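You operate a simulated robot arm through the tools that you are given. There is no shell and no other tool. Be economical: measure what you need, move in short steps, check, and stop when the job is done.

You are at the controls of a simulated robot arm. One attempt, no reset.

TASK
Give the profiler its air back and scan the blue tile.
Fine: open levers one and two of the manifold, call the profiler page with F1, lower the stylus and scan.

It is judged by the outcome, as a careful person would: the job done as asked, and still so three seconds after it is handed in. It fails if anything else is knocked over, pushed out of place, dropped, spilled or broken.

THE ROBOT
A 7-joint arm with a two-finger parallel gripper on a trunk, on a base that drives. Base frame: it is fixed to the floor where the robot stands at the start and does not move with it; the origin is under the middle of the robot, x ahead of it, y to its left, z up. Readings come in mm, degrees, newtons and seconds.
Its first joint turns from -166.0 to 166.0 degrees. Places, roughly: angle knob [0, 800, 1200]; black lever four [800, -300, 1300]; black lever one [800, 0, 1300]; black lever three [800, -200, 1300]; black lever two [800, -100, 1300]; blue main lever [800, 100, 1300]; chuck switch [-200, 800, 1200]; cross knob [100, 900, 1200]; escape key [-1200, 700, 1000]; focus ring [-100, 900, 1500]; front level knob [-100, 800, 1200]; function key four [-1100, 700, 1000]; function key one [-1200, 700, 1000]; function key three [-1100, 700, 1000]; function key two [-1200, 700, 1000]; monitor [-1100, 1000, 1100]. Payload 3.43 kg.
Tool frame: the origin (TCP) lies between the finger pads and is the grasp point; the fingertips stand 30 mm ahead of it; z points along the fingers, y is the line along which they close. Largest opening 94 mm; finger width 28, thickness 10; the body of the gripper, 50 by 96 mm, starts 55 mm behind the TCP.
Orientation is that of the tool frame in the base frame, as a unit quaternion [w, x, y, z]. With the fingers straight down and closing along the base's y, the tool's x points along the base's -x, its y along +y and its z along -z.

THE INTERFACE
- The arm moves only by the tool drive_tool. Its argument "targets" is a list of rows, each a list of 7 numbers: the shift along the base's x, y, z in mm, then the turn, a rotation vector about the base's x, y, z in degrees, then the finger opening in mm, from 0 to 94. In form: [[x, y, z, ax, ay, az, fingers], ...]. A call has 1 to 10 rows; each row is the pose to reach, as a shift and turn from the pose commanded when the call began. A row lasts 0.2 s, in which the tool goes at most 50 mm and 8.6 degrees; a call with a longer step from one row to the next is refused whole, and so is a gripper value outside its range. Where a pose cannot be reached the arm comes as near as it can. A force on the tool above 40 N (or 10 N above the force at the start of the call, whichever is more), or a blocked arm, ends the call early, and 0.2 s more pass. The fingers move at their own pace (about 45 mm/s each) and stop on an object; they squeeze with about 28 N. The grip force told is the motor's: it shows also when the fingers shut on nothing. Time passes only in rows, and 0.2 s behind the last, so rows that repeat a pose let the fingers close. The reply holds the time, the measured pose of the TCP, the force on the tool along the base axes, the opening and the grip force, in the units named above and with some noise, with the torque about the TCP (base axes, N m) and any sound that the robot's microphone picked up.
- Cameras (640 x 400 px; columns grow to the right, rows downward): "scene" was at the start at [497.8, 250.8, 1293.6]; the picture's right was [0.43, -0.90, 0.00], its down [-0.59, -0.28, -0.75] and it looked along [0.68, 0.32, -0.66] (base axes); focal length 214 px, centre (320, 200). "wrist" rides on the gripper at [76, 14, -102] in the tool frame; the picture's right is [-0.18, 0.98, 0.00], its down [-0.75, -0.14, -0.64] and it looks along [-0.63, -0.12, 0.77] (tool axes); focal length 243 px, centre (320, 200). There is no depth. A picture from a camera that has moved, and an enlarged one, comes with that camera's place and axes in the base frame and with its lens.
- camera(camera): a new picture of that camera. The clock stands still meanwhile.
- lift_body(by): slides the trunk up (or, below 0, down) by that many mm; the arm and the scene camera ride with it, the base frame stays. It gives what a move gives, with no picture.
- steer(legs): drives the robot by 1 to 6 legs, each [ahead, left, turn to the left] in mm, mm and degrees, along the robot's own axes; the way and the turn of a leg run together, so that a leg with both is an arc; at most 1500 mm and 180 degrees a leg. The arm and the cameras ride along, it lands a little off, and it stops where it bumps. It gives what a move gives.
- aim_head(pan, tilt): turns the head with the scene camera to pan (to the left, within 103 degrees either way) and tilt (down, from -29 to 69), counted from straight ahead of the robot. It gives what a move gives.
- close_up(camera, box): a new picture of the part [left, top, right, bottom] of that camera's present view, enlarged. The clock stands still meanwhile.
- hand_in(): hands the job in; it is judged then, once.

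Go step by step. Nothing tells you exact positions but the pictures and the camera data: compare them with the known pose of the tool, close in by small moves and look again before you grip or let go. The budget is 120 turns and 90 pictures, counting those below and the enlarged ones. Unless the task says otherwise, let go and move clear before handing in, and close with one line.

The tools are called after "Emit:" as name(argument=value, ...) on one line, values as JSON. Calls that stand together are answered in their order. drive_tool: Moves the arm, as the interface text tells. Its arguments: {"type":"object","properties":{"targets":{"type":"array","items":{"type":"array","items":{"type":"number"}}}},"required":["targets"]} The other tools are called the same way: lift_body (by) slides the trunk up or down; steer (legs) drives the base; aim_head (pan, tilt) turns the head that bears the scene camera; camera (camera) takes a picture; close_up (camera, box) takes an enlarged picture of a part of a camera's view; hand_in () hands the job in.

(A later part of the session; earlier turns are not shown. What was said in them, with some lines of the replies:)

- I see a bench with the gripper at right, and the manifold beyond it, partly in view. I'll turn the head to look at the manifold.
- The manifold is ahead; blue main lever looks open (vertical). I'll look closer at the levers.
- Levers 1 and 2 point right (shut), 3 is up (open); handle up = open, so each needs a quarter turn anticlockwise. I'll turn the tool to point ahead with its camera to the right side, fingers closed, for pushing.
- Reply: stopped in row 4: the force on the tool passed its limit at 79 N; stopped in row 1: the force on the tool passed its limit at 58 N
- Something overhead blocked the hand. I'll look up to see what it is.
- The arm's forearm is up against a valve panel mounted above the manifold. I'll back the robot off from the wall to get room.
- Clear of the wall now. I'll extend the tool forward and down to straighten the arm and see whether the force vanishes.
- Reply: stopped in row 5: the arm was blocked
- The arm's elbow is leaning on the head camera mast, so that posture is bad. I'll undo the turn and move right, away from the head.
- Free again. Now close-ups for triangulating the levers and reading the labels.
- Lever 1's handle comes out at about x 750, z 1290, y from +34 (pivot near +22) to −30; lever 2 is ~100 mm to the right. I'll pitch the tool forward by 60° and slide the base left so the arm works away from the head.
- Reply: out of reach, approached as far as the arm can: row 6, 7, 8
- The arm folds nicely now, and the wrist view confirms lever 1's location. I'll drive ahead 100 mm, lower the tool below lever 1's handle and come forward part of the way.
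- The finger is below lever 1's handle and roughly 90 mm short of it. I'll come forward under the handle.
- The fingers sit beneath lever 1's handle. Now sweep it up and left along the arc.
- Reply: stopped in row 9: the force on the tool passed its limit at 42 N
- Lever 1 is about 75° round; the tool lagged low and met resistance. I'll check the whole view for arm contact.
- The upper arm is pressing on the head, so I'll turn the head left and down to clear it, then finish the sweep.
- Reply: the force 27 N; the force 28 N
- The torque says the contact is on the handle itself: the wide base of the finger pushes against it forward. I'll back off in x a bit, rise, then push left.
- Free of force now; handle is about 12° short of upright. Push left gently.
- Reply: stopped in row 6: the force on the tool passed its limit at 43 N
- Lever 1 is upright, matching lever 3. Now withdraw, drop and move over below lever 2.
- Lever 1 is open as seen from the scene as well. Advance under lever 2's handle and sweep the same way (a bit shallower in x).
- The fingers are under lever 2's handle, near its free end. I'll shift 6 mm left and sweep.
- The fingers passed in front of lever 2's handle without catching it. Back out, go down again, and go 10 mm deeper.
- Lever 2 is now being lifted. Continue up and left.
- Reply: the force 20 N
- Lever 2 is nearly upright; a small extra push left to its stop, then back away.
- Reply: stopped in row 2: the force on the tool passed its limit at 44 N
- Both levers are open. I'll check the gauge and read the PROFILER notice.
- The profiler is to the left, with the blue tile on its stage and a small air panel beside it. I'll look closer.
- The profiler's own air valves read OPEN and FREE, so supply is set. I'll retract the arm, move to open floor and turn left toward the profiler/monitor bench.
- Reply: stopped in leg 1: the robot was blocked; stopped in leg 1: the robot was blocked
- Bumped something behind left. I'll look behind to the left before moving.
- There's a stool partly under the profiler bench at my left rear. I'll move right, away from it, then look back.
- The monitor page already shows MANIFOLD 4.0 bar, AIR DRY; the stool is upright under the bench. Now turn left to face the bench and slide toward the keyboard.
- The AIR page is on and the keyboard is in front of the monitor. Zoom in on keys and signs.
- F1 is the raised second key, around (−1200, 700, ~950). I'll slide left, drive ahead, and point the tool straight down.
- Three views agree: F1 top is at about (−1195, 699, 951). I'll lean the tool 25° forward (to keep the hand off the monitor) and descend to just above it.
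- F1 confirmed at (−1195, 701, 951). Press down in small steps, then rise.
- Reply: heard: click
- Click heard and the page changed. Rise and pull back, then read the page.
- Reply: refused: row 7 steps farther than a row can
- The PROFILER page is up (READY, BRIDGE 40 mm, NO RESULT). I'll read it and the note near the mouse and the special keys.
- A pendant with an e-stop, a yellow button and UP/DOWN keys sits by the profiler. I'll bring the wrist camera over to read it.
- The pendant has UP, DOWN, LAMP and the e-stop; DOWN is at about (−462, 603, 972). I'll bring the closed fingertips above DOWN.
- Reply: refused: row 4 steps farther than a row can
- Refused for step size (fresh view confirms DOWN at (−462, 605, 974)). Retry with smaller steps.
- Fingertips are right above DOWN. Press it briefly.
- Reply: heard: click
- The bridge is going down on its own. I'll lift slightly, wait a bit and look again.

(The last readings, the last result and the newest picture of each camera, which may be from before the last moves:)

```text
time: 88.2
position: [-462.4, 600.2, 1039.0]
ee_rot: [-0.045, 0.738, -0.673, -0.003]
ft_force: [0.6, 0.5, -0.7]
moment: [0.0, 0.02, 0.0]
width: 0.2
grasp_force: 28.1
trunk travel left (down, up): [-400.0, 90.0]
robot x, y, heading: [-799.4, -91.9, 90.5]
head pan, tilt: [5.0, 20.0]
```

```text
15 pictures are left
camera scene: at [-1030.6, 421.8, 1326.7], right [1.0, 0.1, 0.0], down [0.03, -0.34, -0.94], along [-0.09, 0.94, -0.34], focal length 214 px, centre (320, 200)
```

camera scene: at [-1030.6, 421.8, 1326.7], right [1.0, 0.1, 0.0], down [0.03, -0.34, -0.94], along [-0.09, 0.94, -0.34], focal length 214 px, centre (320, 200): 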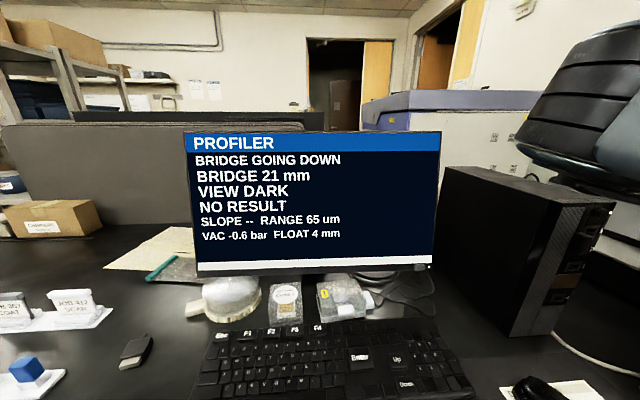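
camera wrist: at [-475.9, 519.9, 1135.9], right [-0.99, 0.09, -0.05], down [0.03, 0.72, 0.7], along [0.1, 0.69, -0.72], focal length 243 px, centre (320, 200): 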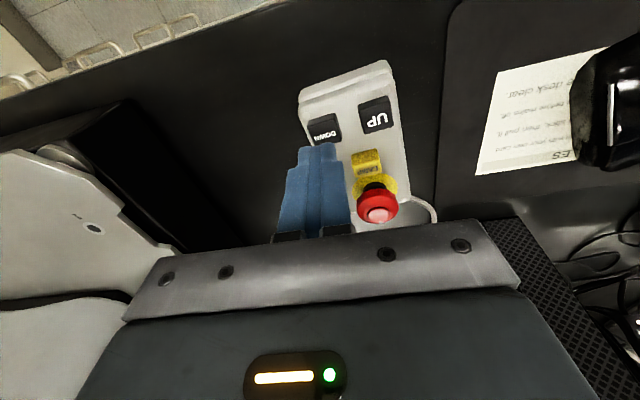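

Emit:
drive_tool(targets=[[0, 0, 10, 0, 0, 0, 0], [0, 0, 20, 0, 0, 0, 0], [0, 0, 30, 0, 0, 0, 0], [0, 0, 30, 0, 0, 0, 0], [0, 0, 30, 0, 0, 0, 0], [0, 0, 30, 0, 0, 0, 0], [0, 0, 30, 0, 0, 0, 0], [0, 0, 30, 0, 0, 0, 0], [0, 0, 30, 0, 0, 0, 0], [0, 0, 30, 0, 0, 0, 0]])

Emit:
camera(camera="scene")

```text
time: 90.4
position: [-462.0, 600.1, 1067.7]
ee_rot: [-0.045, 0.738, -0.673, -0.003]
ft_force: [-0.8, 0.7, -0.5]
moment: [0.02, 0.0, 0.02]
width: 0.0
grasp_force: 27.8
trunk travel left (down, up): [-400.0, 90.0]
robot x, y, heading: [-800.4, -92.4, 90.4]
head pan, tilt: [5.0, 20.0]
```

```text
14 pictures are left
camera scene: at [-1030.6, 421.8, 1326.7], right [1.0, 0.1, 0.0], down [0.03, -0.34, -0.94], along [-0.09, 0.94, -0.34], focal length 214 px, centre (320, 200)
```

scene: 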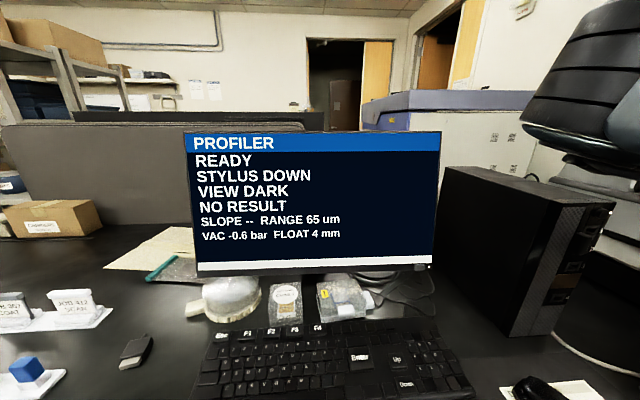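

STYLUS DOWN and READY. Next the Enter key, at about (−989, 677, 951), should start the scan; I retract, slide left and approach it as I did F1.

Emit:
drive_tool(targets=[[0, 0, 40, 0, 0, 0, 0], [0, -20, 80, 0, 0, 0, 0], [0, -60, 105, 7, 0, 0, 0], [0, -105, 120, 14, 0, 0, 0], [0, -145, 140, 21, 0, 0, 0], [0, -180, 160, 21, 0, 0, 0]])

Emit:
steer(legs=[[0, 527, 0]])

Emit:
camera(camera="wrist")

```text
time: 91.8
position: [-464.8, 419.5, 1219.4]
ee_rot: [-0.166, 0.723, -0.662, -0.112]
ft_force: [-0.4, 1.1, 0.4]
moment: [0.02, 0.0, -0.04]
width: 0.0
grasp_force: 28.5
trunk travel left (down, up): [-400.0, 90.0]
robot x, y, heading: [-802.8, -94.5, 90.6]
head pan, tilt: [5.0, 20.0]
```

```text
time: 94.9
position: [-1006.3, 413.4, 1217.6]
ee_rot: [-0.164, 0.721, -0.663, -0.114]
ft_force: [0.3, -0.3, 1.1]
moment: [0.03, 0.0, 0.0]
width: 0.0
grasp_force: 27.6
trunk travel left (down, up): [-400.0, 90.0]
robot x, y, heading: [-1343.6, -97.4, 90.4]
head pan, tilt: [5.0, 20.0]
```

```text
13 pictures are left
camera wrist: at [-1018.6, 303.6, 1282.9], right [-0.99, 0.1, -0.01], down [0.03, 0.45, 0.89], along [0.1, 0.89, -0.45], focal length 243 px, centre (320, 200)
```

wrist: 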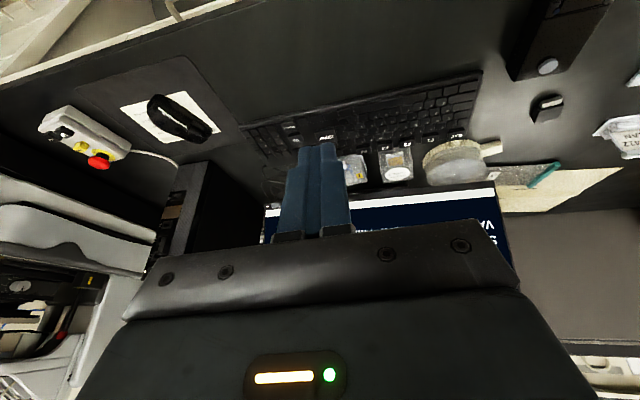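

Wrist view confirms Enter at (−987, 680). Descend to just above it.

Emit:
drive_tool(targets=[[2, 35, -15, 0, 0, 0, 0], [4, 70, -30, 0, 0, 0, 0], [6, 105, -45, 0, 0, 0, 0], [9, 140, -65, 0, 0, 0, 0], [12, 175, -90, 0, 0, 0, 0], [15, 208, -118, 0, 0, 0, 0], [17, 238, -150, 0, 0, 0, 0], [17, 264, -182, 0, 0, 0, 0]])

Emit:
camera(camera="wrist")

```text
time: 96.7
position: [-987.7, 679.4, 1035.0]
ee_rot: [-0.164, 0.722, -0.663, -0.113]
ft_force: [0.1, 0.5, -0.2]
moment: [0.02, -0.01, 0.02]
width: 0.1
grasp_force: 28.0
trunk travel left (down, up): [-400.0, 90.0]
robot x, y, heading: [-1346.7, -95.3, 90.4]
head pan, tilt: [5.0, 20.0]
```

```text
12 pictures are left
camera wrist: at [-1001.6, 569.2, 1099.8], right [-0.99, 0.1, -0.02], down [0.03, 0.45, 0.89], along [0.1, 0.89, -0.45], focal length 243 px, centre (320, 200)
```

wrist: 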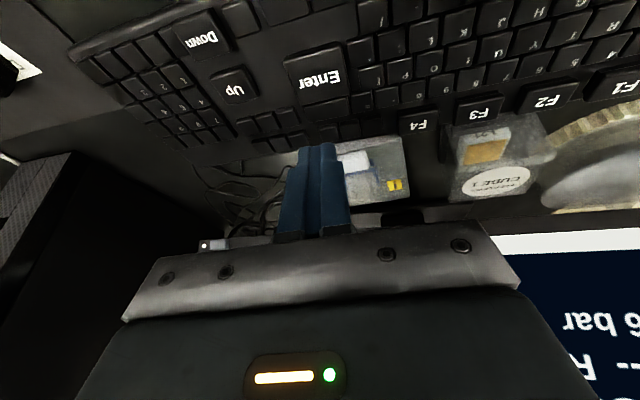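

Aligned over Enter. Press it once.

Emit:
drive_tool(targets=[[0, 0, -25, 0, 0, 0, 0], [0, 0, -42, 0, 0, 0, 0], [0, 0, -49, 0, 0, 0, 0], [0, 0, -52, 0, 0, 0, 0], [0, 0, -55, 0, 0, 0, 0], [0, 0, -30, 0, 0, 0, 0], [0, -20, 0, 0, 0, 0, 0]])

Emit:
camera(camera="wrist")

```text
time: 98.3
position: [-989.2, 659.1, 1037.7]
ee_rot: [-0.164, 0.721, -0.663, -0.113]
ft_force: [0.4, 0.0, -0.3]
moment: [0.0, 0.0, -0.04]
width: 0.5
grasp_force: 27.7
trunk travel left (down, up): [-400.0, 90.0]
robot x, y, heading: [-1345.5, -99.0, 90.4]
head pan, tilt: [5.0, 20.0]
```

```text
11 pictures are left
camera wrist: at [-1002.1, 548.9, 1101.0], right [-0.99, 0.1, -0.02], down [0.03, 0.45, 0.89], along [0.1, 0.89, -0.45], focal length 243 px, centre (320, 200)
```

wrist: 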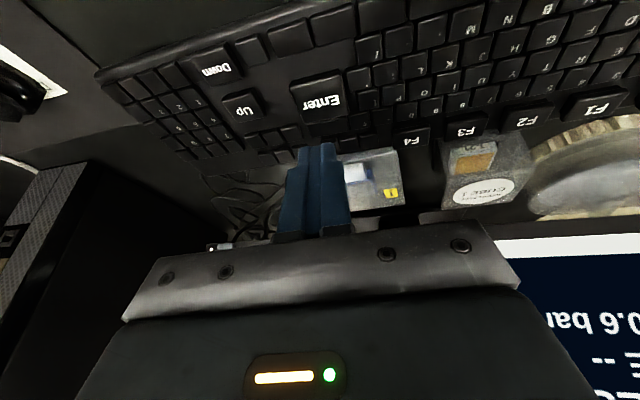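

No click: not deep enough. Press again, a little further.

Emit:
drive_tool(targets=[[0, 20, -25, 0, 0, 0, 0], [0, 20, -45, 0, 0, 0, 0], [0, 20, -53, 0, 0, 0, 0], [0, 20, -57, 0, 0, 0, 0], [0, 20, -60, 0, 0, 0, 0], [0, 20, -63, 0, 0, 0, 0]])

```text
time: 99.7
position: [-988.5, 677.2, 975.9]
ee_rot: [-0.167, 0.721, -0.663, -0.114]
ft_force: [-0.8, 3.0, 20.8]
moment: [0.09, 0.09, 0.0]
width: 0.0
grasp_force: 28.5
trunk travel left (down, up): [-400.0, 90.0]
robot x, y, heading: [-1344.9, -97.2, 90.5]
head pan, tilt: [5.0, 20.0]
heard: click
```

Click heard. Lift clear and look at the screen.

Emit:
drive_tool(targets=[[0, 0, 25, 0, 0, 0, 0], [0, -15, 60, 0, 0, 0, 0], [0, -50, 90, 0, 0, 0, 0], [0, -90, 115, 0, 0, 0, 0], [0, -130, 140, 0, 0, 0, 0], [0, -170, 165, 0, 0, 0, 0], [0, -200, 200, 0, 0, 0, 0], [0, -220, 235, 0, 0, 0, 0]])

Emit:
aim_head(pan=-25, tilt=20)

Emit:
camera(camera="scene")

```text
time: 101.5
position: [-988.2, 454.7, 1207.2]
ee_rot: [-0.164, 0.721, -0.663, -0.113]
ft_force: [-0.2, -0.3, 0.6]
moment: [0.0, 0.0, -0.01]
width: 0.0
grasp_force: 27.8
trunk travel left (down, up): [-400.0, 90.0]
robot x, y, heading: [-1346.6, -96.6, 90.5]
head pan, tilt: [5.0, 20.0]
```

```text
time: 102.5
position: [-987.2, 456.1, 1205.6]
ee_rot: [-0.164, 0.721, -0.663, -0.113]
ft_force: [-0.1, 0.5, -0.3]
moment: [0.03, 0.01, 0.02]
width: 0.2
grasp_force: 28.6
trunk travel left (down, up): [-400.0, 90.0]
robot x, y, heading: [-1344.3, -97.3, 90.6]
head pan, tilt: [-25.0, 20.0]
```

```text
10 pictures are left
camera scene: at [-1525.3, 408.9, 1326.7], right [0.91, -0.41, 0.0], down [-0.14, -0.31, -0.94], along [0.39, 0.86, -0.34], focal length 214 px, centre (320, 200)
```

scene: 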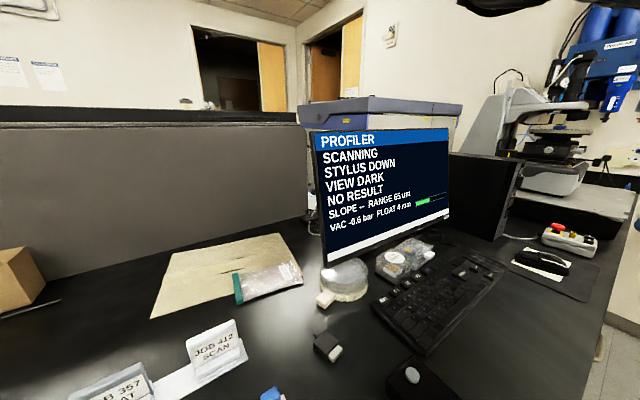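

SCANNING with a progress bar. I'll wait without moving.

Emit:
drive_tool(targets=[[0, 0, 0, 0, 0, 0, 0], [0, 0, 0, 0, 0, 0, 0], [0, 0, 0, 0, 0, 0, 0], [0, 0, 0, 0, 0, 0, 0], [0, 0, 0, 0, 0, 0, 0], [0, 0, 0, 0, 0, 0, 0], [0, 0, 0, 0, 0, 0, 0], [0, 0, 0, 0, 0, 0, 0], [0, 0, 0, 0, 0, 0, 0], [0, 0, 0, 0, 0, 0, 0]])

Emit:
drive_tool(targets=[[0, 0, 0, 0, 0, 0, 0], [0, 0, 0, 0, 0, 0, 0], [0, 0, 0, 0, 0, 0, 0], [0, 0, 0, 0, 0, 0, 0], [0, 0, 0, 0, 0, 0, 0], [0, 0, 0, 0, 0, 0, 0], [0, 0, 0, 0, 0, 0, 0], [0, 0, 0, 0, 0, 0, 0], [0, 0, 0, 0, 0, 0, 0], [0, 0, 0, 0, 0, 0, 0]])

Emit:
close_up(camera="scene", box=[300, 120, 460, 270])

```text
time: 104.7
position: [-986.3, 455.4, 1205.5]
ee_rot: [-0.164, 0.721, -0.663, -0.113]
ft_force: [-0.5, 0.1, 0.1]
moment: [0.03, -0.02, 0.0]
width: 0.0
grasp_force: 28.0
trunk travel left (down, up): [-400.0, 90.0]
robot x, y, heading: [-1345.6, -93.8, 90.6]
head pan, tilt: [-25.0, 20.0]
```

```text
time: 106.9
position: [-986.6, 455.9, 1206.9]
ee_rot: [-0.164, 0.722, -0.663, -0.113]
ft_force: [0.5, 0.1, -0.6]
moment: [0.0, 0.02, 0.0]
width: 0.1
grasp_force: 27.9
trunk travel left (down, up): [-400.0, 90.0]
robot x, y, heading: [-1343.4, -96.5, 90.6]
head pan, tilt: [-25.0, 20.0]
```

```text
2.67 times, centred on (380, 195) of scene
camera zoom: at [-1525.3, 408.8, 1326.7], right [0.91, -0.41, 0.0], down [-0.14, -0.31, -0.94], along [0.39, 0.86, -0.34], focal length 572 px, centre (160, 213)
```

zoom: 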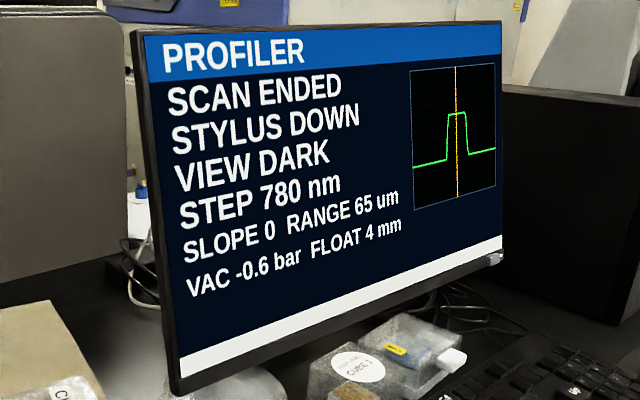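

The scan has ended with a result (STEP 780 nm, slope 0). Levers one and two are open and the arm is clear, so I'm handing in.

Emit:
hand_in()

```text
The job is handed in.
```

The job is handed in: levers one and two are open, and the blue tile is scanned, with the screen reading SCAN ENDED, STEP 780 nm. While backing up I bumped something behind me, probably the stool by the profiler bench. It was still upright afterwards, but I couldn't tell whether it moved.
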